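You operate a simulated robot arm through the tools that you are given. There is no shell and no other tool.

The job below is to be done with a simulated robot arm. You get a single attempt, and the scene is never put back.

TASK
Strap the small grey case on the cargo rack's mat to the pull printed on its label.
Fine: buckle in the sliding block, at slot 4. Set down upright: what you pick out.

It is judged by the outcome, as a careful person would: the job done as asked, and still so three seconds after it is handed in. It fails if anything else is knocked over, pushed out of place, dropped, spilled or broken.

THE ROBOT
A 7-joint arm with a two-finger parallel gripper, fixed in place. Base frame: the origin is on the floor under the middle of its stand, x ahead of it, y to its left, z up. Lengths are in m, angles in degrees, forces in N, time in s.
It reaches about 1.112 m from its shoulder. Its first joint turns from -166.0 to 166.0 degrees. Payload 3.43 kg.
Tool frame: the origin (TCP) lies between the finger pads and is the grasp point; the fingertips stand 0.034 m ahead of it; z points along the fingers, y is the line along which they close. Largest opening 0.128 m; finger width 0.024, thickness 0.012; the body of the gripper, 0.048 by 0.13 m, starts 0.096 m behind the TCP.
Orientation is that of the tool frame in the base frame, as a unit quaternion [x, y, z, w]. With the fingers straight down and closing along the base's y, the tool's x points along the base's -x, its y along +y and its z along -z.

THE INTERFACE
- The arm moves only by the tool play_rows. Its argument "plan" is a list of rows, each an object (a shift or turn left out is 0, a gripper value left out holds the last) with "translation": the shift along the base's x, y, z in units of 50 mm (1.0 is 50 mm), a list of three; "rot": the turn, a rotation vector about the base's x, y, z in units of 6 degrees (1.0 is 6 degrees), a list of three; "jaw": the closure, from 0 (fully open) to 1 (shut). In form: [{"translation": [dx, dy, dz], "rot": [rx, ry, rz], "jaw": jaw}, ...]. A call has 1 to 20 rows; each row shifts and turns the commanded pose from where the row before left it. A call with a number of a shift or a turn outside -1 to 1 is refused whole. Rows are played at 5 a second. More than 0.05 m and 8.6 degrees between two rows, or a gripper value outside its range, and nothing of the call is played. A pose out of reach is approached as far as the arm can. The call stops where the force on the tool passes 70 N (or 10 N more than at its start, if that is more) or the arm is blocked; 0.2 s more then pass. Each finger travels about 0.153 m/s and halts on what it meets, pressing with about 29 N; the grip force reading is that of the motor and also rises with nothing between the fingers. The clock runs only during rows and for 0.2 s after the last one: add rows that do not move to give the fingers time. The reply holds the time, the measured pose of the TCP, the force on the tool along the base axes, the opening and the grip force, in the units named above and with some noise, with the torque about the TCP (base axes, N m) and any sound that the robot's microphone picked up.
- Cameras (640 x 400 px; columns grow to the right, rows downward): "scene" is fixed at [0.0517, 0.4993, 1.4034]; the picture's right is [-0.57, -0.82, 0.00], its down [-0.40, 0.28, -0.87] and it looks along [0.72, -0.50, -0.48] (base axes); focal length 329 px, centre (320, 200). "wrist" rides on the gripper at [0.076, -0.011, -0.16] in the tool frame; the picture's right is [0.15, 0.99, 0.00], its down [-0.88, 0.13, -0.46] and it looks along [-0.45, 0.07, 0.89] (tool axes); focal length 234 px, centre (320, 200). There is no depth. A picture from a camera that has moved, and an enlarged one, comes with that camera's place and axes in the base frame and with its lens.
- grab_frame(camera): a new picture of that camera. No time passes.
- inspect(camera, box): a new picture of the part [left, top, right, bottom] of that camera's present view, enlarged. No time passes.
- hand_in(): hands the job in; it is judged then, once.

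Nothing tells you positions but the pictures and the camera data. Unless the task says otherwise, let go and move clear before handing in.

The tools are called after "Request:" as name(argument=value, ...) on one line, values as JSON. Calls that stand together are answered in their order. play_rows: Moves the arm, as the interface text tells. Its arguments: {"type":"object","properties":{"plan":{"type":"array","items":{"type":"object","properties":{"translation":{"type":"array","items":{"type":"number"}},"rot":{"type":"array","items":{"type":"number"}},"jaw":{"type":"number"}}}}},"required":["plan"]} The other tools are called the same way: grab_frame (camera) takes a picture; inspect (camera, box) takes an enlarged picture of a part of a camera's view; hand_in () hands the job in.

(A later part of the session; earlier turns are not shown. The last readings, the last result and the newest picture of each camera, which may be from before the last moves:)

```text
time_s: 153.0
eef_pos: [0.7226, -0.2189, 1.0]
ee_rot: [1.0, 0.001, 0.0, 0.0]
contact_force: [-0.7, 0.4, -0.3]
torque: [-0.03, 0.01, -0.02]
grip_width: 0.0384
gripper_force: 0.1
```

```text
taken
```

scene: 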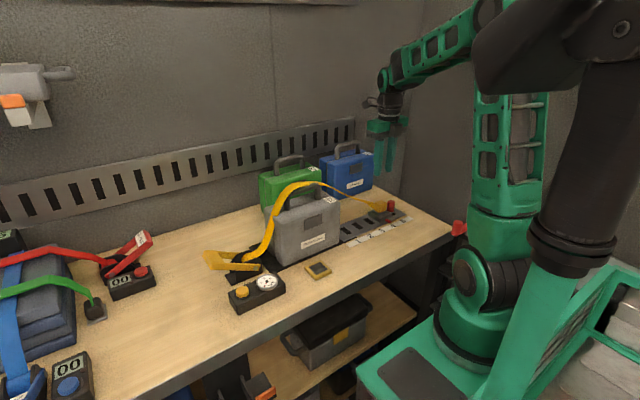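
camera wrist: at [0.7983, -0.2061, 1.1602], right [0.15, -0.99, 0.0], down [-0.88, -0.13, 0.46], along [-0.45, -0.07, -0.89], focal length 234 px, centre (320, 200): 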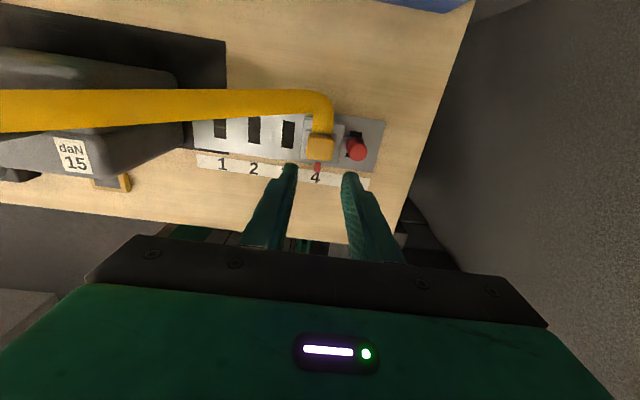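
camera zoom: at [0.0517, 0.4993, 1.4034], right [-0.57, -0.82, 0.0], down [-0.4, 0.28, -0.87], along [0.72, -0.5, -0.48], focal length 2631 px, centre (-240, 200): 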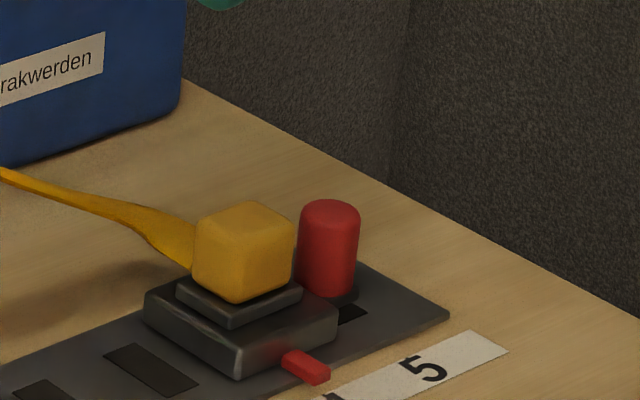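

The buckle sits centred on the block, but the second snap makes me doubt it stayed latched. I'll press down on the cube's top with closed fingers, without gripping it. If it wasn't latched, that should click it in.

Request:
play_rows(plan=[{"translation": [0, 0, 0], "jaw": 1}, {"translation": [0, 0, 0], "jaw": 1}, {"translation": [0, 0, -0.6], "jaw": 1}, {"translation": [0, 0, -0.6], "jaw": 1}, {"translation": [0, 0, -0.5], "jaw": 1}, {"translation": [0, 0, -0.15], "jaw": 1}, {"translation": [0, 0, 0], "jaw": 1}])

Request:
inspect(camera="scene", box=[360, 165, 420, 225])

Request:
inspect(camera="wrist", box=[260, 100, 380, 220])

```text
time_s: 154.6
eef_pos: [0.7237, -0.2194, 0.9068]
ee_rot: [1.0, 0.0, 0.0, -0.001]
contact_force: [-0.2, -0.3, -0.4]
torque: [0.01, -0.01, 0.0]
grip_width: 0.0
gripper_force: 28.9
```

```text
6.67 times, centred on (390, 195) of scene
camera zoom: at [0.0517, 0.4993, 1.4034], right [-0.57, -0.82, 0.0], down [-0.4, 0.28, -0.87], along [0.72, -0.5, -0.48], focal length 2192 px, centre (-147, 233)
```

zoom: 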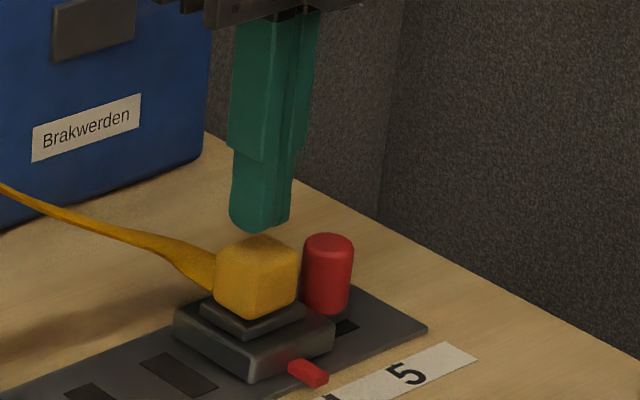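

```text
3.33 times, centred on (320, 160) of wrist
camera zoom: at [0.7976, -0.207, 1.0684], right [0.15, -0.99, 0.0], down [-0.88, -0.13, 0.45], along [-0.45, -0.07, -0.89], focal length 781 px, centre (320, 333)
```

zoom: 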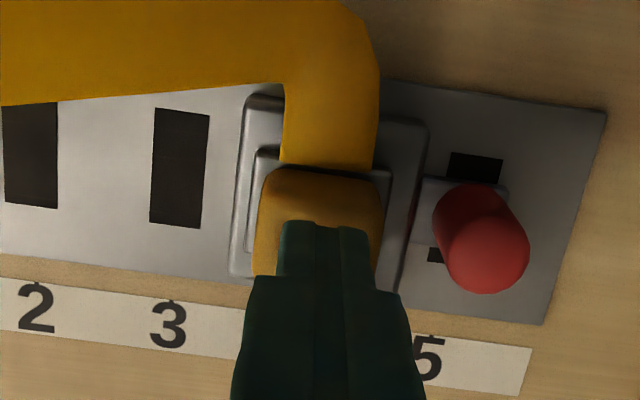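

Fingers are centred over the cube. I'll press down slowly.

Request:
play_rows(plan=[{"translation": [0, 0, -0.1]}, {"translation": [0, 0, -0.05]}, {"translation": [0, 0, -0.03]}, {"translation": [0, 0, 0]}])

Request:
play_rows(plan=[{"translation": [0, 0, -0.03]}, {"translation": [0, 0, 0]}])

```text
time_s: 155.6
eef_pos: [0.7228, -0.2181, 0.8987]
ee_rot: [1.0, 0.001, 0.0, 0.0]
contact_force: [0.5, 0.1, 0.8]
torque: [-0.02, 0.02, 0.02]
grip_width: 0.0
gripper_force: 28.9
```

```text
time_s: 156.2
eef_pos: [0.723, -0.218, 0.8973]
ee_rot: [1.0, 0.001, 0.001, 0.001]
contact_force: [0.5, 0.4, 1.1]
torque: [-0.01, -0.01, -0.02]
grip_width: 0.0002
gripper_force: 29.0
```

Request:
play_rows(plan=[{"translation": [0, 0, -0.03]}, {"translation": [0, 0, -0.03]}, {"translation": [0, 0, 0]}])

Request:
play_rows(plan=[{"translation": [0, 0, -0.03]}, {"translation": [0, 0, 0]}])

```text
time_s: 157.0
eef_pos: [0.7231, -0.2175, 0.8963]
ee_rot: [1.0, 0.001, 0.003, 0.001]
contact_force: [-1.4, -0.4, 39.0]
torque: [-0.01, 0.24, -0.02]
grip_width: 0.0001
gripper_force: 29.6
```

```text
time_s: 157.6
eef_pos: [0.7233, -0.2188, 0.8951]
ee_rot: [1.0, 0.001, 0.004, 0.0]
contact_force: [0.5, -1.6, 65.6]
torque: [0.02, 0.22, -0.02]
grip_width: 0.0002
gripper_force: 29.9
```

No further click at 65 N, so this doesn't settle it. I'll rise, turn to −90° so the fingers close along x with room on both sides, and check how firmly the buckle is held.

Request:
play_rows(plan=[{"translation": [0, 0, 0.1]}, {"translation": [0, 0, 0.4]}, {"translation": [0, 0, 0.7]}, {"translation": [0, 0, 0.7]}, {"translation": [0, 0, 0.4]}, {"translation": [0, 0, 0]}])

Request:
play_rows(plan=[{"rot": [0, 0, 0.5]}, {"rot": [0, 0, 0.5]}, {"rot": [0, 0, 0.5]}, {"rot": [0, 0, 0.75]}, {"rot": [0, 0, 0.75]}, {"rot": [0, 0, 0.75]}, {"rot": [0, 0, 0.75]}, {"rot": [0, 0, 0.75]}, {"rot": [0, 0, 0.75]}, {"rot": [0, 0, 0.75]}, {"rot": [0, 0, 0.75]}, {"rot": [0, 0, 0.75]}, {"rot": [0, 0, 0.75]}, {"rot": [0, 0, 0.75]}, {"rot": [0, 0, 0.75]}, {"rot": [0, 0, 0.75]}, {"rot": [0, 0, 0.75]}, {"rot": [0, 0, 0.75]}, {"rot": [0, 0, 0.75]}, {"rot": [0, 0, 0]}])

Request:
grab_frame(camera="wrist")

Request:
inspect(camera="scene", box=[360, 175, 420, 225])

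```text
time_s: 159.0
eef_pos: [0.7237, -0.2186, 1.0084]
ee_rot: [1.0, 0.001, 0.0, 0.0]
contact_force: [-0.4, 0.5, -0.6]
torque: [0.01, 0.01, 0.01]
grip_width: 0.0001
gripper_force: 29.0
```

```text
time_s: 163.2
eef_pos: [0.7223, -0.2182, 1.0071]
ee_rot: [0.76, 0.65, 0.0, -0.002]
contact_force: [0.1, -0.4, 0.3]
torque: [0.02, 0.0, 0.02]
grip_width: 0.0
gripper_force: 28.8
```

```text
taken
camera wrist: at [0.7229, -0.1415, 1.168], right [1.0, -0.01, 0.0], down [-0.01, -0.89, 0.45], along [0.0, -0.45, -0.89], focal length 234 px, centre (320, 200)
```

wrist: 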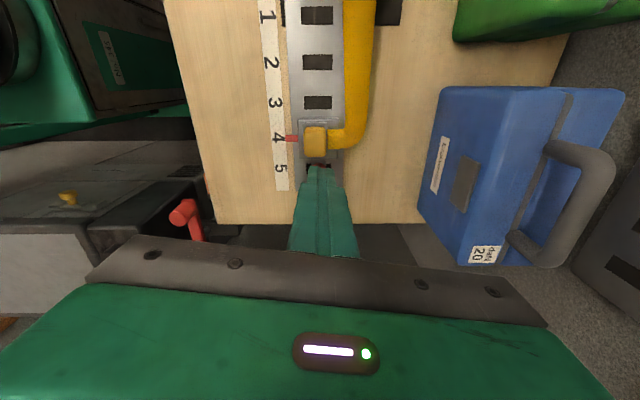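

```text
8.00 times, centred on (390, 200) of scene
camera zoom: at [0.0517, 0.4993, 1.4034], right [-0.57, -0.82, 0.0], down [-0.4, 0.28, -0.87], along [0.72, -0.5, -0.48], focal length 2631 px, centre (-240, 200)
```

zoom: 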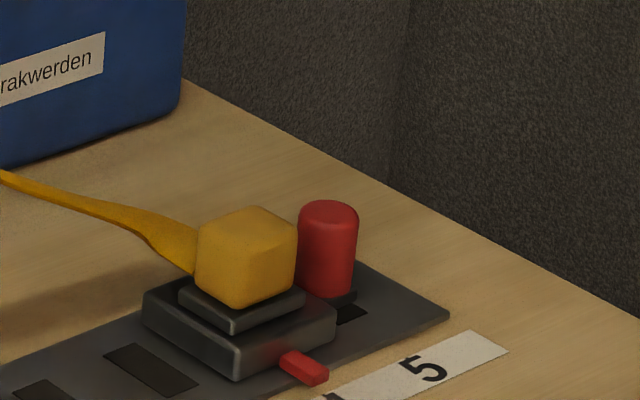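

Pressing seems to have seated the plate about 2 mm deeper. I'll zoom in close on it.

Request:
inspect(camera="scene", box=[372, 196, 402, 222])

Request:
inspect(camera="wrist", box=[270, 90, 370, 190])

```text
15.38 times, centred on (387, 209) of scene
camera zoom: at [0.0517, 0.4993, 1.4034], right [-0.57, -0.82, 0.0], down [-0.4, 0.28, -0.87], along [0.72, -0.5, -0.48], focal length 5059 px, centre (-711, 62)
```

zoom: 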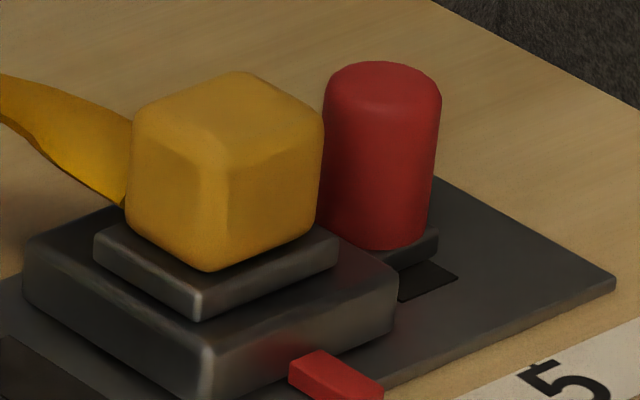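

```text
4.00 times, centred on (320, 140) of wrist
camera zoom: at [0.7229, -0.1415, 1.168], right [1.0, -0.01, 0.0], down [-0.01, -0.89, 0.45], along [0.0, -0.45, -0.89], focal length 937 px, centre (320, 440)
```

zoom: 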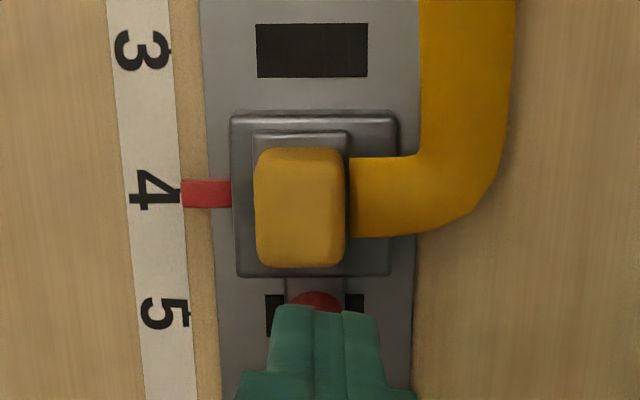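

The plate is now about 4–5 mm off in −x, so it's not latched. I'll re-grip it across ±y at yaw 0, re-centre it precisely, seat it again, and this time open without any upward pull. First I'll turn to yaw 0.

Request:
play_rows(plan=[{"translation": [0, 0, 0.2], "rot": [0, 0, 0.7], "jaw": 0.67}, {"rot": [0, 0, 0.8]}, {"rot": [0, 0, 0.8]}, {"rot": [0, 0, 0.8]}, {"rot": [0, 0, 0.8]}, {"rot": [0, 0, 0.8]}, {"rot": [0, 0, 0.8]}, {"rot": [0, 0, 0.8]}, {"rot": [0, 0, 0.8]}, {"rot": [0, 0, 0.8]}, {"rot": [0, 0, 0.8]}, {"rot": [0, 0, 0.8]}, {"rot": [0, 0, 0.8]}, {"rot": [0, 0, 0.8]}, {"rot": [0, 0, 0.8]}, {"rot": [0, 0, 0.8]}, {"rot": [0, 0, 0.8]}, {"rot": [0, 0, 0.8]}, {"rot": [0, 0, 0.8]}, {"rot": [0, 0, 0.8]}])

Request:
play_rows(plan=[{"rot": [0, 0, 0.6]}, {"rot": [0, 0, 0]}])

Request:
grab_frame(camera="wrist")

Request:
inspect(camera="wrist", box=[260, 90, 380, 210])

```text
time_s: 167.4
eef_pos: [0.7232, -0.2176, 1.0185]
ee_rot: [0.029, 1.0, 0.0, -0.002]
contact_force: [-0.5, -0.2, 0.6]
torque: [0.01, 0.05, -0.01]
grip_width: 0.0427
gripper_force: 0.0
```

```text
time_s: 168.0
eef_pos: [0.7229, -0.2178, 1.0176]
ee_rot: [-0.001, 1.0, 0.0, -0.002]
contact_force: [-0.2, -1.3, 0.4]
torque: [0.03, -0.01, -0.01]
grip_width: 0.0423
gripper_force: 0.0
```

```text
taken
camera wrist: at [0.6472, -0.2289, 1.1787], right [-0.15, 0.99, 0.0], down [0.88, 0.13, 0.45], along [0.45, 0.07, -0.89], focal length 234 px, centre (320, 200)
```

wrist: 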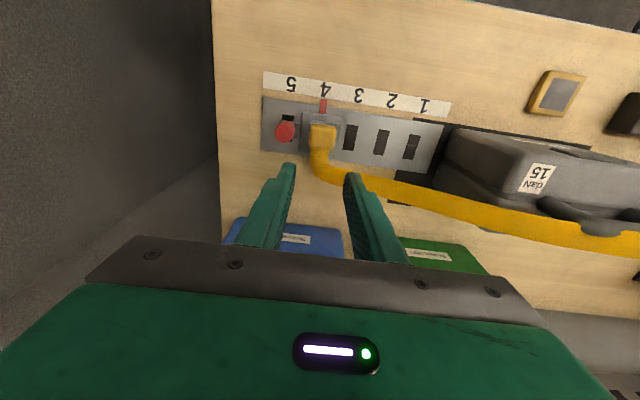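

```text
3.33 times, centred on (320, 150) of wrist
camera zoom: at [0.6472, -0.2289, 1.1787], right [-0.15, 0.99, 0.0], down [0.88, 0.13, 0.45], along [0.45, 0.07, -0.89], focal length 781 px, centre (320, 367)
```

zoom: 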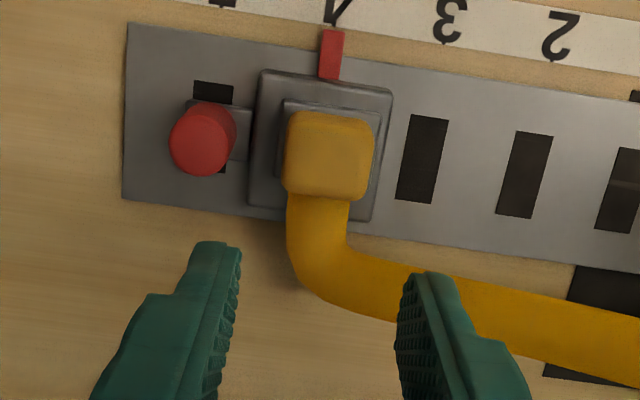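

Clear view: block centre (0.7192, −0.2183), plate centre (0.716, −0.2159), knob edge at y≈−0.253. I'll descend over the cube with about 42 mm opening.

Request:
play_rows(plan=[{"translation": [-0.15, 0.04, -0.4]}, {"translation": [0, 0, -0.6]}, {"translation": [0, 0, -0.6]}, {"translation": [0, 0, -0.6]}, {"translation": [0, 0, -0.15]}, {"translation": [0, 0, 0]}, {"translation": [0, 0, 0]}])

Request:
inspect(camera="wrist", box=[260, 110, 380, 230])

Request:
inspect(camera="scene", box=[360, 165, 420, 225])

```text
time_s: 169.6
eef_pos: [0.7178, -0.2153, 0.8987]
ee_rot: [-0.001, 1.0, 0.0, -0.002]
contact_force: [0.0, 0.4, -0.3]
torque: [0.01, 0.04, 0.0]
grip_width: 0.042
gripper_force: 0.0
```

```text
3.33 times, centred on (320, 170) of wrist
camera zoom: at [0.6403, -0.2267, 1.0603], right [-0.15, 0.99, 0.0], down [0.88, 0.13, 0.45], along [0.45, 0.07, -0.89], focal length 781 px, centre (320, 300)
```

zoom: 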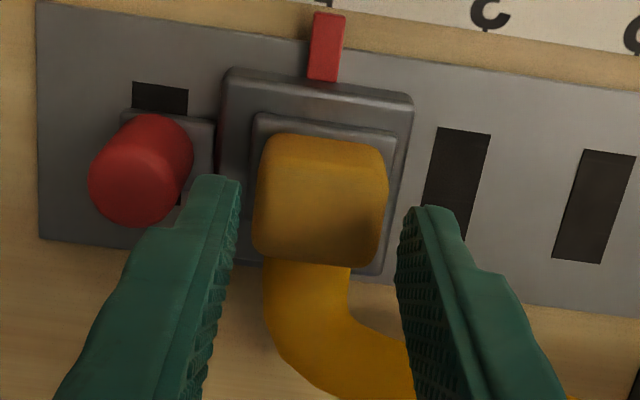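

```text
6.67 times, centred on (390, 195) of scene
camera zoom: at [0.0517, 0.4993, 1.4034], right [-0.57, -0.82, 0.0], down [-0.4, 0.28, -0.87], along [0.72, -0.5, -0.48], focal length 2192 px, centre (-147, 233)
```

zoom: 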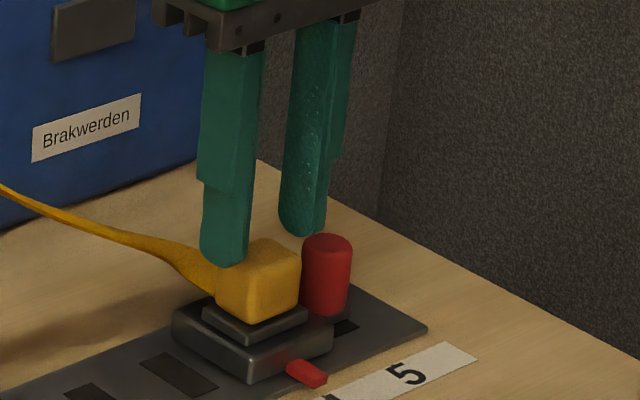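

The fingers straddle the cube, clear of the knob. I'll descend and close gently.

Request:
play_rows(plan=[{"translation": [-0.03, 0, -0.2]}, {"translation": [0, 0, -0.2]}, {"translation": [0, 0, -0.2]}, {"translation": [0, 0, 0]}])

Request:
inspect(camera="wrist", box=[260, 110, 380, 230])

```text
time_s: 170.6
eef_pos: [0.715, -0.2163, 0.871]
ee_rot: [-0.001, 1.0, 0.0, -0.001]
contact_force: [-0.4, -0.1, 0.3]
torque: [0.02, -0.01, -0.02]
grip_width: 0.0421
gripper_force: 0.0
```

```text
3.33 times, centred on (320, 170) of wrist
camera zoom: at [0.6384, -0.2268, 1.0311], right [-0.15, 0.99, 0.0], down [0.88, 0.13, 0.45], along [0.45, 0.07, -0.89], focal length 781 px, centre (320, 300)
```

zoom: 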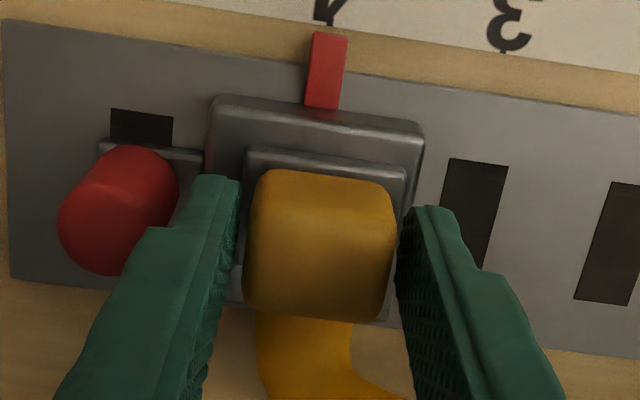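

Request:
play_rows(plan=[{"translation": [0, 0, 0], "jaw": 0.72}, {"translation": [0, 0, 0], "jaw": 1}, {"translation": [0, 0, 0], "jaw": 1}, {"translation": [0, 0, 0], "jaw": 1}])

Request:
inspect(camera="wrist", box=[260, 110, 380, 230])

Request:
inspect(camera="scene", box=[360, 175, 420, 225])

```text
time_s: 171.6
eef_pos: [0.7145, -0.2167, 0.8715]
ee_rot: [-0.001, 1.0, 0.0, -0.002]
contact_force: [-0.5, -0.2, 0.2]
torque: [0.0, -0.03, 0.02]
grip_width: 0.0351
gripper_force: 28.9
```

```text
3.33 times, centred on (320, 170) of wrist
camera zoom: at [0.6384, -0.2267, 1.0311], right [-0.15, 0.99, 0.0], down [0.88, 0.13, 0.45], along [0.45, 0.07, -0.89], focal length 781 px, centre (320, 300)
```

zoom: 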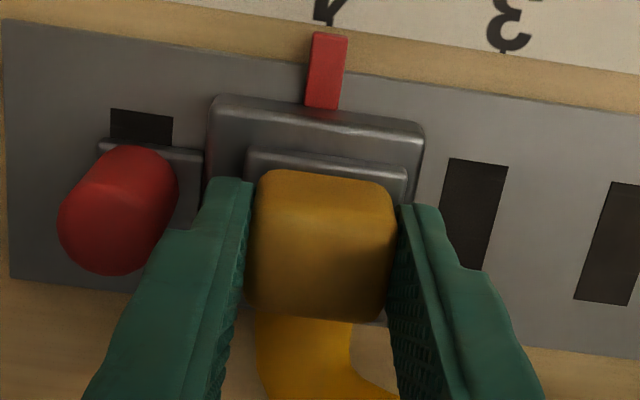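

```text
8.00 times, centred on (390, 200) of scene
camera zoom: at [0.0517, 0.4993, 1.4034], right [-0.57, -0.82, 0.0], down [-0.4, 0.28, -0.87], along [0.72, -0.5, -0.48], focal length 2631 px, centre (-240, 200)
```

zoom: 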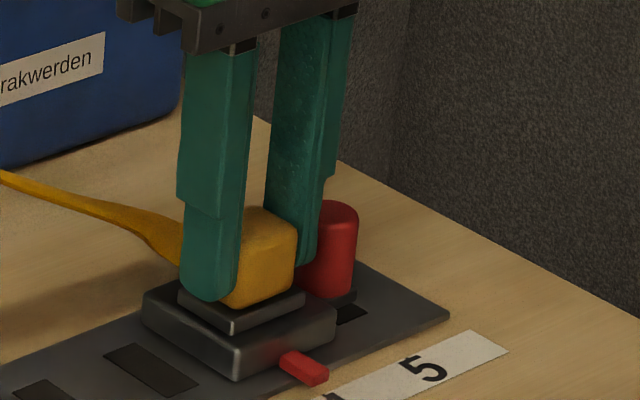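

No snap on gripping, which confirms it was loose. Relative to the block, the plate is about +3 mm off in y and −2 mm in x. I'll lift 4 mm, correct that and lower again gently.

Request:
play_rows(plan=[{"translation": [0, 0, 0.08]}, {"translation": [0.05, -0.065, 0]}, {"translation": [0, 0, 0]}])

Request:
inspect(camera="wrist", box=[260, 110, 380, 230])

Request:
inspect(camera="scene", box=[372, 196, 402, 222])

```text
time_s: 172.4
eef_pos: [0.7173, -0.2203, 0.8745]
ee_rot: [-0.001, 1.0, 0.0, -0.002]
contact_force: [0.0, -0.3, -0.4]
torque: [-0.01, 0.01, 0.0]
grip_width: 0.035
gripper_force: 28.6
```

```text
3.33 times, centred on (320, 170) of wrist
camera zoom: at [0.6408, -0.23, 1.0351], right [-0.15, 0.99, 0.0], down [0.88, 0.13, 0.45], along [0.45, 0.07, -0.89], focal length 781 px, centre (320, 300)
```

zoom: 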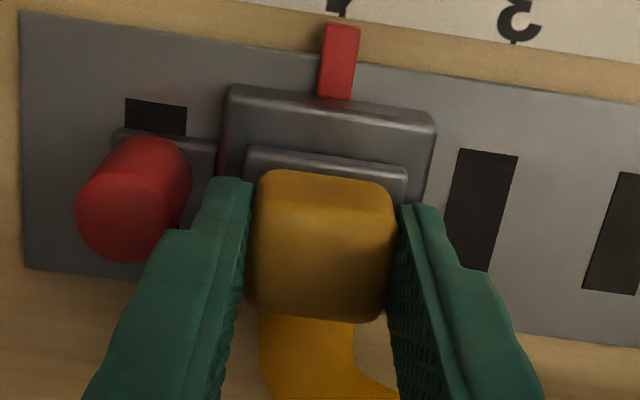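

```text
15.38 times, centred on (387, 209) of scene
camera zoom: at [0.0517, 0.4993, 1.4034], right [-0.57, -0.82, 0.0], down [-0.4, 0.28, -0.87], along [0.72, -0.5, -0.48], focal length 5059 px, centre (-711, 62)
```

zoom: 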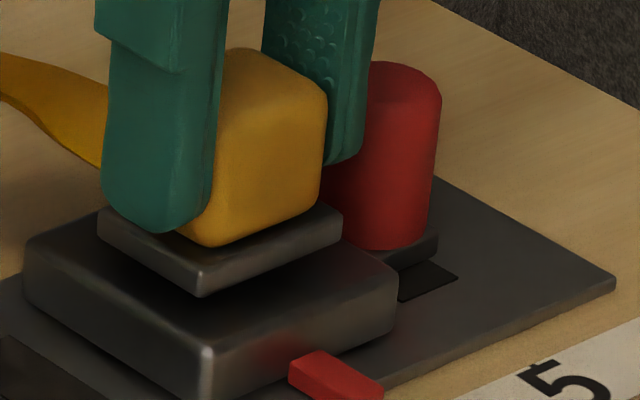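

Now well centred in both axes. I'll lower gently and listen.

Request:
play_rows(plan=[{"translation": [0, 0, -0.04]}, {"translation": [0, 0, -0.03]}, {"translation": [0, 0, 0]}])

Request:
play_rows(plan=[{"translation": [0, 0, -0.03]}, {"translation": [0, 0, 0]}])

```text
time_s: 173.2
eef_pos: [0.717, -0.2194, 0.871]
ee_rot: [0.0, 1.0, -0.001, -0.002]
contact_force: [0.2, 0.2, -0.4]
torque: [0.0, -0.03, 0.0]
grip_width: 0.0351
gripper_force: 29.3
```

```text
time_s: 173.8
eef_pos: [0.717, -0.2197, 0.8707]
ee_rot: [-0.001, 1.0, -0.001, -0.001]
contact_force: [1.3, -0.3, 10.2]
torque: [0.04, 0.05, 0.02]
grip_width: 0.035
gripper_force: 29.2
```

Request:
play_rows(plan=[{"translation": [0, 0, -0.02]}, {"translation": [0, 0, 0]}])

Request:
inspect(camera="scene", box=[372, 196, 402, 222])

Request:
inspect(camera="wrist", box=[260, 110, 380, 230])

```text
time_s: 174.4
eef_pos: [0.7166, -0.2197, 0.8686]
ee_rot: [-0.002, 1.0, -0.001, 0.0]
contact_force: [0.8, -0.1, 21.7]
torque: [-0.04, -0.03, 0.0]
grip_width: 0.0355
gripper_force: 28.5
```

```text
15.38 times, centred on (387, 209) of scene
camera zoom: at [0.0517, 0.4993, 1.4034], right [-0.57, -0.82, 0.0], down [-0.4, 0.28, -0.87], along [0.72, -0.5, -0.48], focal length 5059 px, centre (-711, 62)
```

zoom: 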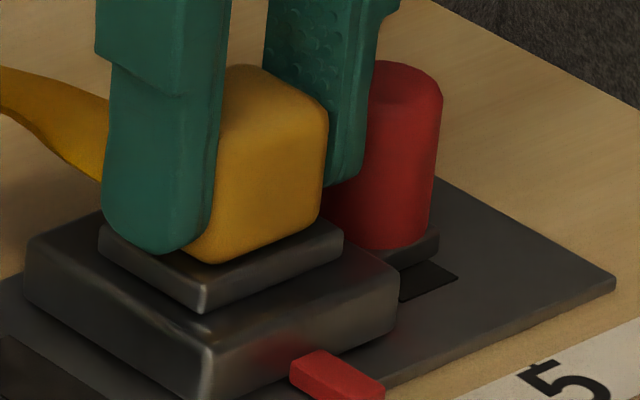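

```text
3.33 times, centred on (320, 170) of wrist
camera zoom: at [0.6401, -0.2302, 1.0296], right [-0.15, 0.99, 0.0], down [0.88, 0.13, 0.45], along [0.45, 0.07, -0.89], focal length 781 px, centre (320, 300)
```

zoom: 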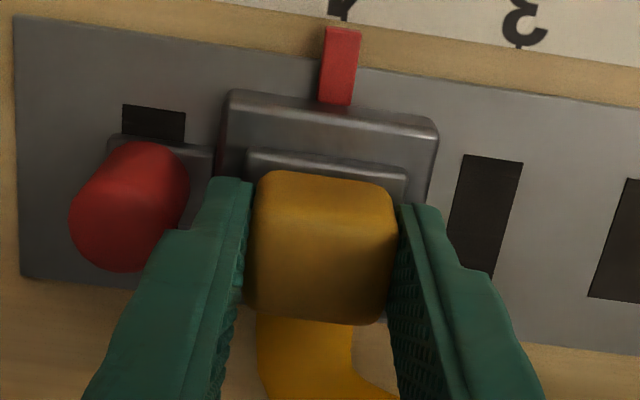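

Still no click here, yet it did click earlier when the plate was a few mm further in +x. I'll examine at higher zoom to compare angles and margins.

Request:
inspect(camera="scene", box=[366, 203, 394, 223])

Request:
inspect(camera="wrist", box=[280, 120, 360, 180])

```text
16.00 times, centred on (380, 213) of scene
camera zoom: at [0.0517, 0.4993, 1.4034], right [-0.57, -0.82, 0.0], down [-0.4, 0.28, -0.87], along [0.72, -0.5, -0.48], focal length 5261 px, centre (-640, -8)
```

zoom: 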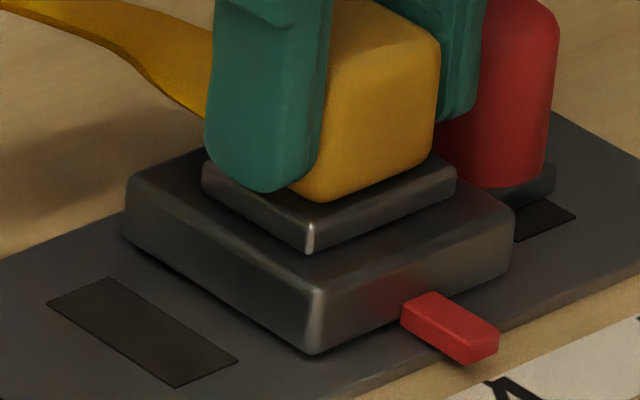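

```text
6.67 times, centred on (320, 150) of wrist
camera zoom: at [0.6401, -0.2302, 1.0296], right [-0.15, 0.99, 0.0], down [0.88, 0.13, 0.45], along [0.45, 0.07, -0.89], focal length 1561 px, centre (320, 533)
```

zoom: 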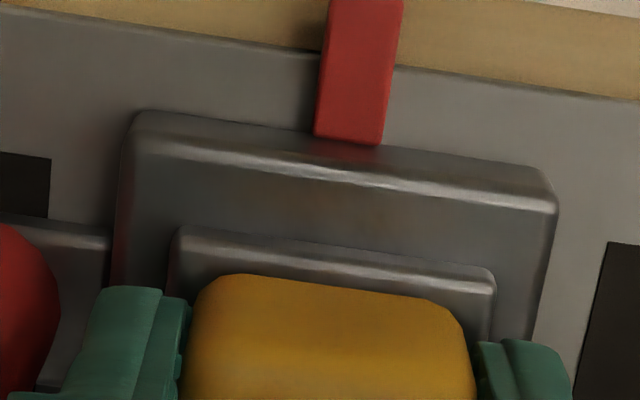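

The plate is centred within about 2 mm here. I'll press further, until the fingertips bear on the plate, to apply more force at this alignment.

Request:
play_rows(plan=[{"translation": [0, 0, -0.05]}, {"translation": [0, 0, -0.05]}, {"translation": [0, 0, 0]}])

Request:
play_rows(plan=[{"translation": [0, 0, -0.03]}, {"translation": [0, 0, 0]}])

Request:
play_rows(plan=[{"translation": [0, 0, -0.02]}, {"translation": [0, 0, 0]}])

```text
time_s: 175.2
eef_pos: [0.7175, -0.2188, 0.8646]
ee_rot: [-0.001, 1.0, 0.0, -0.001]
contact_force: [0.6, 0.1, 28.9]
torque: [0.06, 0.01, 0.0]
grip_width: 0.0351
gripper_force: 29.4
```

```text
time_s: 175.8
eef_pos: [0.7165, -0.2187, 0.8626]
ee_rot: [0.0, 1.0, -0.001, 0.0]
contact_force: [-7.0, 0.8, 59.2]
torque: [0.08, 0.37, 0.01]
grip_width: 0.0349
gripper_force: 29.1
```

```text
time_s: 176.2
eef_pos: [0.707, -0.2201, 0.8703]
ee_rot: [-0.001, 1.0, -0.001, 0.005]
contact_force: [1.1, -0.7, -1.8]
torque: [0.03, 0.12, 0.02]
grip_width: 0.0352
gripper_force: 28.7
stopped in row 2: the force on the tool passed its limit at 72 N (the readings are from after the stop); the commanded pose is now the measured one
```

The press exceeded the limit and the gripper slid about 9 mm to −x. I'll check what happened.

Request:
grab_frame(camera="wrist")

Request:
inspect(camera="scene", box=[355, 180, 415, 230])

```text
taken
camera wrist: at [0.6285, -0.2305, 1.0301], right [-0.15, 0.99, 0.0], down [0.87, 0.13, 0.47], along [0.46, 0.07, -0.88], focal length 234 px, centre (320, 200)
```

wrist: 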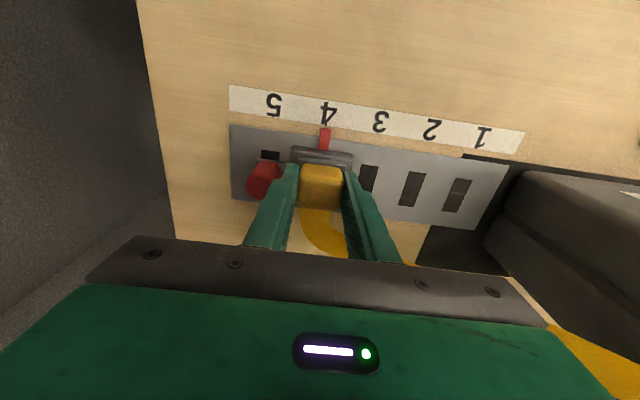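

```text
8.00 times, centred on (385, 205) of scene
camera zoom: at [0.0517, 0.4993, 1.4034], right [-0.57, -0.82, 0.0], down [-0.4, 0.28, -0.87], along [0.72, -0.5, -0.48], focal length 2631 px, centre (-200, 160)
```

zoom: 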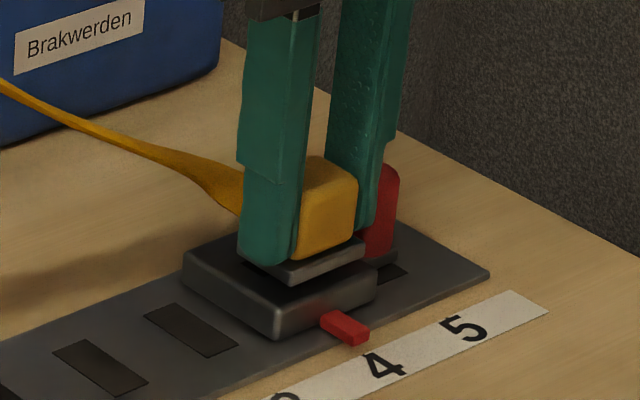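

Nothing is damaged, and the block is still at 4 with the buckle still held. At the earlier snap the reaction force pointed to +x, so the true seat seems to be further toward +x. I'll raise slightly, re-level and inspect the buckle in the grip.

Request:
play_rows(plan=[{"translation": [0.05, 0, 0.15], "rot": [0, 0.05, 0]}, {"translation": [0.05, 0, 0.2], "rot": [0, 0.05, 0]}, {"translation": [0, 0, 0]}])

Request:
inspect(camera="scene", box=[366, 190, 402, 216])

Request:
inspect(camera="wrist", box=[260, 110, 380, 230])

```text
time_s: 177.0
eef_pos: [0.7113, -0.2195, 0.8886]
ee_rot: [0.0, 1.0, -0.001, 0.001]
contact_force: [-0.2, -0.2, -0.9]
torque: [-0.01, -0.02, -0.03]
grip_width: 0.0352
gripper_force: 28.3
```

```text
15.38 times, centred on (384, 203) of scene
camera zoom: at [0.0517, 0.4993, 1.4034], right [-0.57, -0.82, 0.0], down [-0.4, 0.28, -0.87], along [0.72, -0.5, -0.48], focal length 5059 px, centre (-665, 154)
```

zoom: 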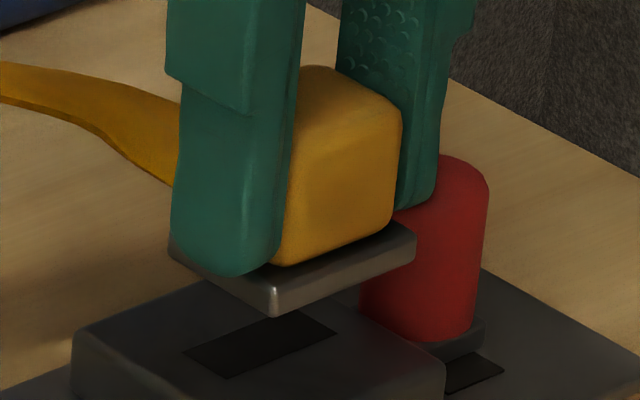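

```text
3.33 times, centred on (320, 170) of wrist
camera zoom: at [0.6346, -0.2303, 1.049], right [-0.15, 0.99, 0.0], down [0.88, 0.13, 0.46], along [0.45, 0.07, -0.89], focal length 781 px, centre (320, 300)
```

zoom: 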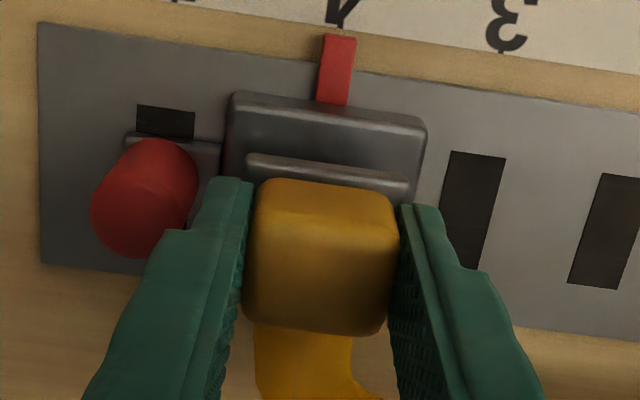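

The real slot is visible below the plate here. I'll move +x to where the snap happened before (cube x≈0.7235) with y near −0.220, and lower gently.

Request:
play_rows(plan=[{"translation": [0.15, 0, 0]}, {"translation": [0.15, -0.01, 0]}, {"translation": [0, 0, -0.2]}, {"translation": [0, 0, -0.1]}, {"translation": [0, 0, 0]}])

Request:
inspect(camera="scene", box=[366, 193, 402, 219])

Request:
inspect(camera="wrist", box=[260, 110, 380, 230])

```text
time_s: 178.2
eef_pos: [0.727, -0.2205, 0.8728]
ee_rot: [-0.001, 1.0, -0.002, 0.001]
contact_force: [0.5, -0.1, -0.8]
torque: [0.01, -0.03, 0.04]
grip_width: 0.035
gripper_force: 29.4
```

```text
15.38 times, centred on (384, 206) of scene
camera zoom: at [0.0517, 0.4993, 1.4034], right [-0.57, -0.82, 0.0], down [-0.4, 0.28, -0.87], along [0.72, -0.5, -0.48], focal length 5059 px, centre (-665, 108)
```

zoom: 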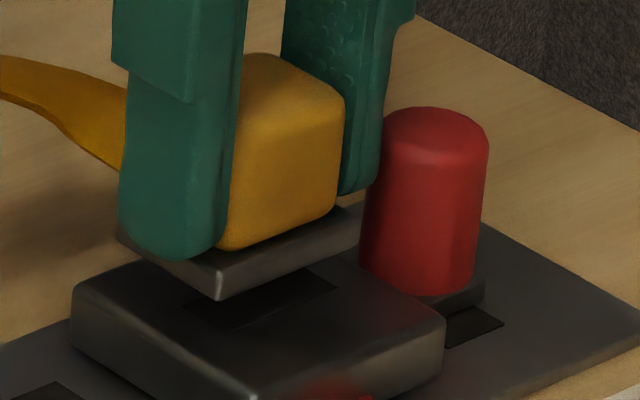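

```text
3.33 times, centred on (320, 170) of wrist
camera zoom: at [0.6503, -0.231, 1.0336], right [-0.15, 0.99, 0.0], down [0.88, 0.13, 0.46], along [0.45, 0.07, -0.89], focal length 781 px, centre (320, 300)
```

zoom: 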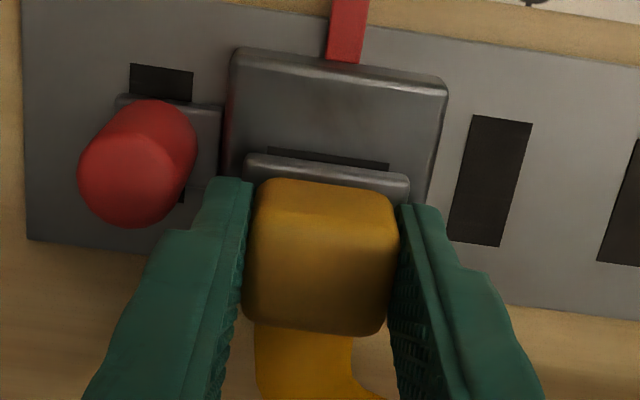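

I'll search for the seat: touch down lightly here, then step gently in −x with light contact, listening.

Request:
play_rows(plan=[{"translation": [0, 0, -0.1]}, {"translation": [0, 0, -0.06]}, {"translation": [0, 0, -0.04]}, {"translation": [0, 0, 0]}])

Request:
play_rows(plan=[{"translation": [0, 0, -0.02]}, {"translation": [0, 0, 0]}])

```text
time_s: 179.2
eef_pos: [0.7276, -0.2209, 0.8643]
ee_rot: [-0.001, 1.0, -0.001, 0.003]
contact_force: [-0.7, 0.6, 14.5]
torque: [0.1, 0.2, 0.02]
grip_width: 0.0351
gripper_force: 28.9
```

```text
time_s: 179.8
eef_pos: [0.7282, -0.2211, 0.864]
ee_rot: [0.0, 1.0, -0.002, 0.003]
contact_force: [-2.9, -1.0, 38.3]
torque: [0.13, 0.45, -0.02]
grip_width: 0.0353
gripper_force: 29.5
```

Request:
play_rows(plan=[{"translation": [0, 0, 0.025]}, {"translation": [-0.02, 0, 0]}, {"translation": [-0.02, 0, 0]}, {"translation": [0, 0, 0]}])

Request:
play_rows(plan=[{"translation": [-0.02, 0, 0]}, {"translation": [-0.02, 0, 0]}, {"translation": [0, 0, 0]}])

Request:
play_rows(plan=[{"translation": [-0.02, 0, 0]}, {"translation": [-0.02, 0, 0]}, {"translation": [0, 0, 0]}])

```text
time_s: 180.8
eef_pos: [0.7253, -0.2195, 0.8633]
ee_rot: [-0.001, 1.0, -0.001, 0.002]
contact_force: [11.2, 0.3, 28.7]
torque: [0.09, -0.26, -0.01]
grip_width: 0.035
gripper_force: 28.8
```

```text
time_s: 181.6
eef_pos: [0.7222, -0.2194, 0.8638]
ee_rot: [-0.001, 1.0, -0.001, 0.002]
contact_force: [10.5, 0.4, 32.2]
torque: [0.1, -0.29, 0.0]
grip_width: 0.0351
gripper_force: 29.0
```

```text
time_s: 182.4
eef_pos: [0.719, -0.2209, 0.8647]
ee_rot: [-0.001, 1.0, -0.001, 0.0]
contact_force: [-0.6, 2.1, 39.8]
torque: [0.11, 0.59, 0.24]
grip_width: 0.0352
gripper_force: 29.1
heard: snap
```

Snap heard, at TCP (0.719, −0.221). I'll look before touching anything else.

Request:
inspect(camera="scene", box=[366, 198, 402, 224])

Request:
inspect(camera="wrist", box=[260, 110, 380, 230])

```text
15.38 times, centred on (384, 211) of scene
camera zoom: at [0.0517, 0.4993, 1.4034], right [-0.57, -0.82, 0.0], down [-0.4, 0.28, -0.87], along [0.72, -0.5, -0.48], focal length 5059 px, centre (-665, 31)
```

zoom: 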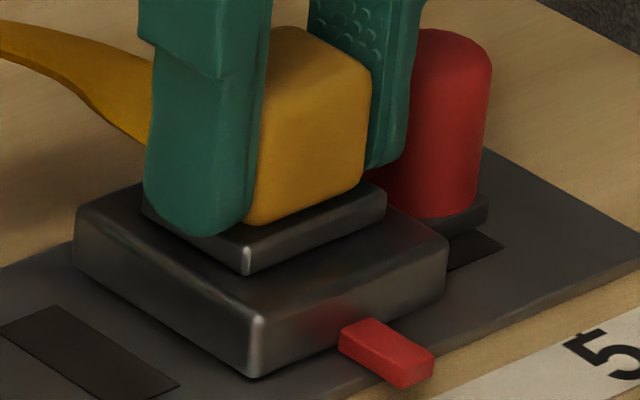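

```text
3.33 times, centred on (320, 170) of wrist
camera zoom: at [0.6415, -0.2312, 1.0247], right [-0.15, 0.99, 0.0], down [0.88, 0.13, 0.46], along [0.45, 0.07, -0.89], focal length 781 px, centre (320, 300)
```

zoom: 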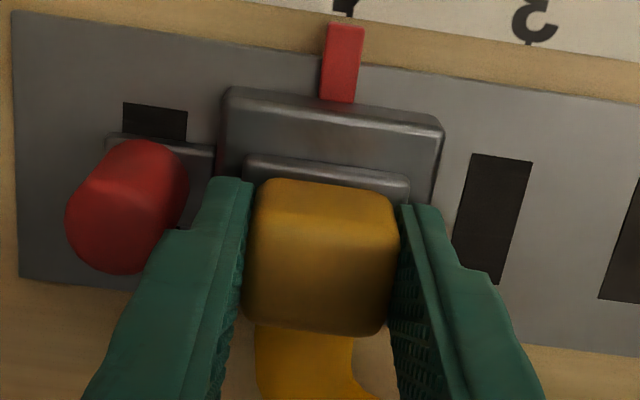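

I'll reduce the downward force a little, staying in compression, before opening.

Request:
play_rows(plan=[{"translation": [0, 0, 0.02]}, {"translation": [0, 0, 0]}])

```text
time_s: 183.0
eef_pos: [0.7198, -0.2211, 0.8652]
ee_rot: [-0.001, 1.0, -0.001, 0.001]
contact_force: [-12.9, -0.4, 26.4]
torque: [0.07, 0.37, 0.14]
grip_width: 0.035
gripper_force: 28.9
```

Fx is −13 N, so the seat lies a touch further −x. I'll ease that way.

Request:
play_rows(plan=[{"translation": [-0.015, 0, 0.008]}, {"translation": [0, 0, 0]}])

```text
time_s: 183.6
eef_pos: [0.7189, -0.2192, 0.8643]
ee_rot: [0.001, 1.0, 0.0, 0.0]
contact_force: [-11.4, -0.7, 7.6]
torque: [0.01, 0.46, -0.1]
grip_width: 0.0352
gripper_force: 29.3
```

A lateral −11 N with only 7.6 N of normal force means it is being held by the latch. I'll ease a bit more in −x to unload it.

Request:
play_rows(plan=[{"translation": [-0.02, 0, 0]}, {"translation": [0, 0, 0]}])

```text
time_s: 184.2
eef_pos: [0.7208, -0.2188, 0.8642]
ee_rot: [0.0, 1.0, -0.001, 0.001]
contact_force: [1.0, -0.3, -1.3]
torque: [-0.04, 0.0, 0.04]
grip_width: 0.0353
gripper_force: 29.3
heard: snap
```

It snapped out again as the load came off. The pattern suggests it latches when pressed within a couple of mm, then pops out if side load remains. The zero-load seat appears to be at TCP x≈0.7188. I'll move there unloaded, then press straight down.

Request:
play_rows(plan=[{"translation": [0, 0, 0.04]}, {"translation": [-0.04, 0, 0]}, {"translation": [0, 0, 0]}])

Request:
play_rows(plan=[{"translation": [0, 0, -0.04]}, {"translation": [0, 0, -0.02]}, {"translation": [0, 0, 0]}])

```text
time_s: 185.0
eef_pos: [0.7172, -0.2198, 0.8669]
ee_rot: [0.0, 1.0, -0.001, 0.001]
contact_force: [0.3, -0.2, -0.7]
torque: [-0.02, 0.03, 0.0]
grip_width: 0.0349
gripper_force: 28.7
```

```text
time_s: 185.8
eef_pos: [0.7165, -0.2209, 0.8646]
ee_rot: [0.001, 1.0, 0.0, 0.001]
contact_force: [-0.5, -0.2, 3.5]
torque: [0.04, 0.09, -0.01]
grip_width: 0.0351
gripper_force: 28.9
```

Request:
play_rows(plan=[{"translation": [0.02, 0, 0]}, {"translation": [0.02, 0, 0]}, {"translation": [0, 0, 0]}])

Request:
play_rows(plan=[{"translation": [0, 0, -0.02]}, {"translation": [0, 0, 0]}])

```text
time_s: 186.6
eef_pos: [0.7185, -0.2202, 0.8646]
ee_rot: [-0.001, 1.0, -0.001, 0.001]
contact_force: [-0.6, -0.5, -0.4]
torque: [0.01, -0.01, -0.03]
grip_width: 0.035
gripper_force: 28.3
```

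```text
time_s: 187.2
eef_pos: [0.7199, -0.2217, 0.8648]
ee_rot: [-0.001, 1.0, -0.001, 0.002]
contact_force: [-3.0, 0.4, 10.9]
torque: [0.15, 0.25, 0.04]
grip_width: 0.035
gripper_force: 29.5
```

Request:
play_rows(plan=[{"translation": [0, 0, -0.02]}, {"translation": [0, 0, 0]}])

Request:
play_rows(plan=[{"translation": [0, 0, -0.015]}, {"translation": [0, 0, 0]}])

```text
time_s: 187.8
eef_pos: [0.7196, -0.221, 0.8631]
ee_rot: [0.0, 1.0, 0.0, 0.003]
contact_force: [-5.3, 0.2, 32.6]
torque: [0.12, 0.38, -0.01]
grip_width: 0.0353
gripper_force: 29.3
```

```text
time_s: 188.4
eef_pos: [0.7198, -0.2203, 0.8636]
ee_rot: [0.001, 1.0, -0.002, 0.004]
contact_force: [-4.4, -0.4, 55.7]
torque: [0.13, 0.43, -0.04]
grip_width: 0.0353
gripper_force: 29.1
```

Request:
play_rows(plan=[{"translation": [0, 0, 0.015]}, {"translation": [-0.015, 0, 0]}, {"translation": [-0.015, 0, 0]}, {"translation": [0, 0, 0]}])

Request:
play_rows(plan=[{"translation": [-0.015, 0, 0]}, {"translation": [-0.015, 0, 0]}, {"translation": [0, 0, 0]}])

```text
time_s: 189.4
eef_pos: [0.7185, -0.2197, 0.8625]
ee_rot: [-0.001, 1.0, 0.0, 0.003]
contact_force: [14.6, 0.6, 45.8]
torque: [0.2, -0.35, 0.01]
grip_width: 0.0354
gripper_force: 29.2
```

```text
time_s: 190.2
eef_pos: [0.7174, -0.2209, 0.8636]
ee_rot: [-0.001, 1.0, -0.002, 0.004]
contact_force: [17.4, -0.1, 50.8]
torque: [0.25, -0.43, -0.06]
grip_width: 0.035
gripper_force: 29.2
```

Request:
play_rows(plan=[{"translation": [-0.02, 0, 0.01]}, {"translation": [-0.02, 0, 0]}, {"translation": [0, 0, 0]}])

Request:
inspect(camera="scene", box=[366, 198, 402, 224])

Request:
inspect(camera="wrist", box=[260, 110, 380, 230])

```text
time_s: 191.0
eef_pos: [0.7152, -0.219, 0.8628]
ee_rot: [-0.001, 1.0, -0.003, 0.003]
contact_force: [13.8, -0.4, 45.6]
torque: [0.14, -0.43, -0.07]
grip_width: 0.0353
gripper_force: 28.8
```

```text
15.38 times, centred on (384, 211) of scene
camera zoom: at [0.0517, 0.4993, 1.4034], right [-0.57, -0.82, 0.0], down [-0.4, 0.28, -0.87], along [0.72, -0.5, -0.48], focal length 5059 px, centre (-665, 31)
```

zoom: 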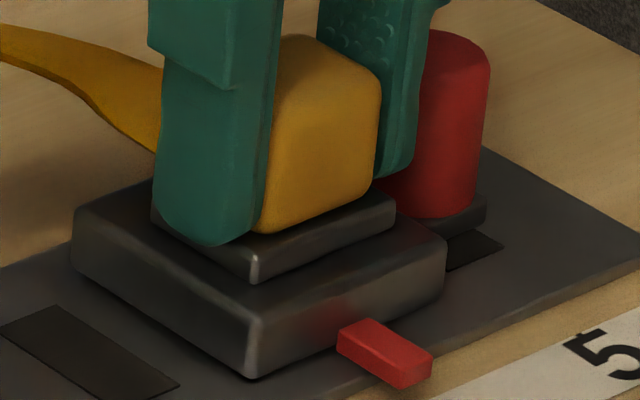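

```text
3.33 times, centred on (320, 170) of wrist
camera zoom: at [0.6376, -0.231, 1.0237], right [-0.15, 0.99, 0.0], down [0.88, 0.13, 0.46], along [0.46, 0.06, -0.89], focal length 781 px, centre (320, 300)
```

zoom: 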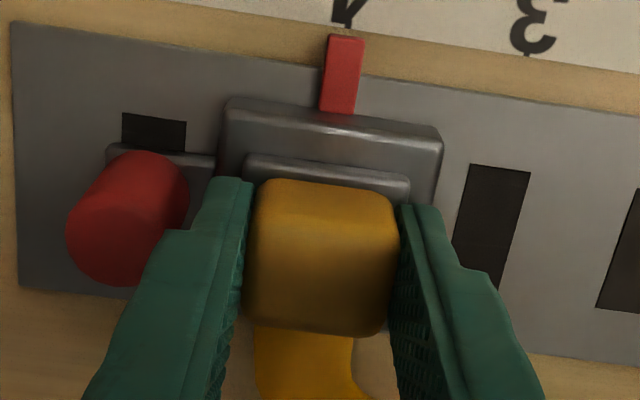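

Comparing the two snaps, the seat in y corresponds to TCP y≈−0.2203. In x the capture zone was around TCP 0.7205–0.7255 for this grip, so I've been too far −x. I'll unload, move to about (0.7232, −0.2203) and press lightly.

Request:
play_rows(plan=[{"translation": [0, 0, 0.08]}, {"translation": [0.08, -0.01, 0]}, {"translation": [0.08, -0.01, 0]}, {"translation": [0, 0, 0]}])

Request:
play_rows(plan=[{"translation": [0, 0, 0]}])

```text
time_s: 192.0
eef_pos: [0.722, -0.22, 0.8652]
ee_rot: [-0.001, 1.0, -0.001, 0.0]
contact_force: [-1.2, 0.2, -1.1]
torque: [0.01, -0.02, 0.02]
grip_width: 0.0353
gripper_force: 29.0
```

```text
time_s: 192.4
eef_pos: [0.721, -0.2215, 0.866]
ee_rot: [-0.001, 1.0, -0.001, 0.0]
contact_force: [0.3, 0.4, -0.6]
torque: [0.0, -0.02, 0.03]
grip_width: 0.035
gripper_force: 29.3
```

Request:
play_rows(plan=[{"translation": [0.035, 0.01, 0]}, {"translation": [0, 0, -0.03]}, {"translation": [0, 0, -0.02]}, {"translation": [0, 0, 0]}])

Request:
play_rows(plan=[{"translation": [0, 0, -0.015]}, {"translation": [0, 0, 0]}])

```text
time_s: 193.4
eef_pos: [0.7238, -0.2213, 0.8635]
ee_rot: [-0.002, 1.0, -0.001, 0.002]
contact_force: [-2.3, 0.9, 9.8]
torque: [0.16, 0.16, 0.02]
grip_width: 0.0351
gripper_force: 29.1
```

```text
time_s: 194.0
eef_pos: [0.7241, -0.2219, 0.8639]
ee_rot: [-0.001, 1.0, -0.001, 0.002]
contact_force: [-2.4, 1.3, 22.8]
torque: [0.15, 0.24, 0.01]
grip_width: 0.0353
gripper_force: 29.3
```

Request:
play_rows(plan=[{"translation": [-0.01, 0.01, 0]}, {"translation": [-0.01, 0.01, 0]}, {"translation": [0, 0, 0]}])

Request:
play_rows(plan=[{"translation": [-0.01, 0, 0]}, {"translation": [-0.01, 0, 0]}, {"translation": [0, 0, 0]}])

Request:
play_rows(plan=[{"translation": [-0.01, 0, 0]}, {"translation": [-0.01, 0, 0]}, {"translation": [0, 0, 0]}])

```text
time_s: 194.8
eef_pos: [0.7249, -0.2194, 0.8638]
ee_rot: [-0.001, 1.0, -0.001, 0.003]
contact_force: [9.7, -1.5, 24.5]
torque: [0.1, -0.22, -0.05]
grip_width: 0.0352
gripper_force: 29.2
```

```text
time_s: 195.6
eef_pos: [0.7221, -0.22, 0.8635]
ee_rot: [-0.002, 1.0, -0.001, 0.002]
contact_force: [11.5, -0.3, 31.4]
torque: [0.1, -0.34, 0.01]
grip_width: 0.0348
gripper_force: 29.2
```

```text
time_s: 196.4
eef_pos: [0.7217, -0.2201, 0.8635]
ee_rot: [-0.001, 1.0, -0.001, 0.002]
contact_force: [9.4, 0.5, 41.0]
torque: [0.17, -0.24, -0.03]
grip_width: 0.0349
gripper_force: 28.9
```

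Request:
play_rows(plan=[{"translation": [-0.02, 0, 0]}, {"translation": [0, 0, 0]}])

Request:
play_rows(plan=[{"translation": [-0.02, 0, 0]}, {"translation": [0, 0, 0]}])

```text
time_s: 197.0
eef_pos: [0.7206, -0.2203, 0.8638]
ee_rot: [-0.001, 1.0, -0.001, 0.002]
contact_force: [11.6, -1.3, 36.1]
torque: [0.15, -0.37, -0.01]
grip_width: 0.0351
gripper_force: 29.0
```

```text
time_s: 197.6
eef_pos: [0.7187, -0.219, 0.8633]
ee_rot: [-0.001, 1.0, -0.001, 0.001]
contact_force: [12.1, -0.2, 35.0]
torque: [0.09, -0.37, -0.03]
grip_width: 0.0349
gripper_force: 29.0
```

Both snap-ins happened only after the buckle had been lifted well clear, and neither re-latched after small lifts, so it seems to need re-arming. While latched, the TCP read about (0.7192, −0.2204), which gives me the true seat. I'll unload, open, and re-grip 8 mm higher on the cube.

Request:
play_rows(plan=[{"translation": [0, 0, 0.035]}, {"translation": [0, 0, 0]}, {"translation": [0, 0, 0], "jaw": 0.69}, {"translation": [0, 0, 0], "jaw": 0.668}, {"translation": [0, 0, 0], "jaw": 0.668}, {"translation": [0, 0, 0.08], "jaw": 0.668}, {"translation": [0, 0, 0.08], "jaw": 0.668}, {"translation": [0, 0, 0], "jaw": 0.668}])

Request:
inspect(camera="wrist", box=[260, 110, 380, 230])

Request:
inspect(camera="scene", box=[366, 198, 402, 224])

```text
time_s: 199.4
eef_pos: [0.719, -0.2196, 0.8722]
ee_rot: [0.001, 1.0, -0.001, 0.001]
contact_force: [0.1, -1.0, -0.1]
torque: [0.0, 0.04, 0.02]
grip_width: 0.0423
gripper_force: 0.1
```

```text
3.33 times, centred on (320, 170) of wrist
camera zoom: at [0.6423, -0.23, 1.0332], right [-0.15, 0.99, 0.0], down [0.88, 0.13, 0.46], along [0.45, 0.07, -0.89], focal length 781 px, centre (320, 300)
```

zoom: 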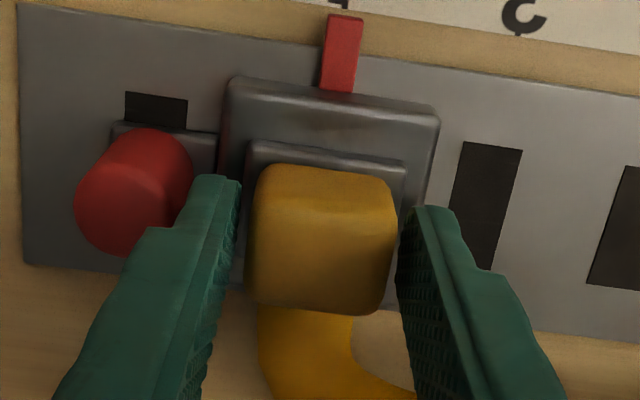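

```text
15.38 times, centred on (384, 211) of scene
camera zoom: at [0.0517, 0.4993, 1.4034], right [-0.57, -0.82, 0.0], down [-0.4, 0.28, -0.87], along [0.72, -0.5, -0.48], focal length 5059 px, centre (-665, 31)
```

zoom: 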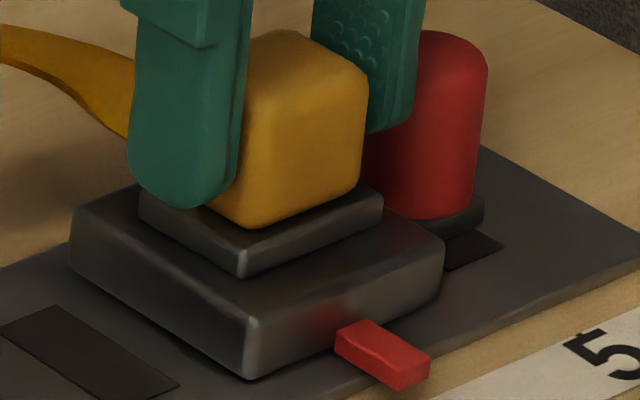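

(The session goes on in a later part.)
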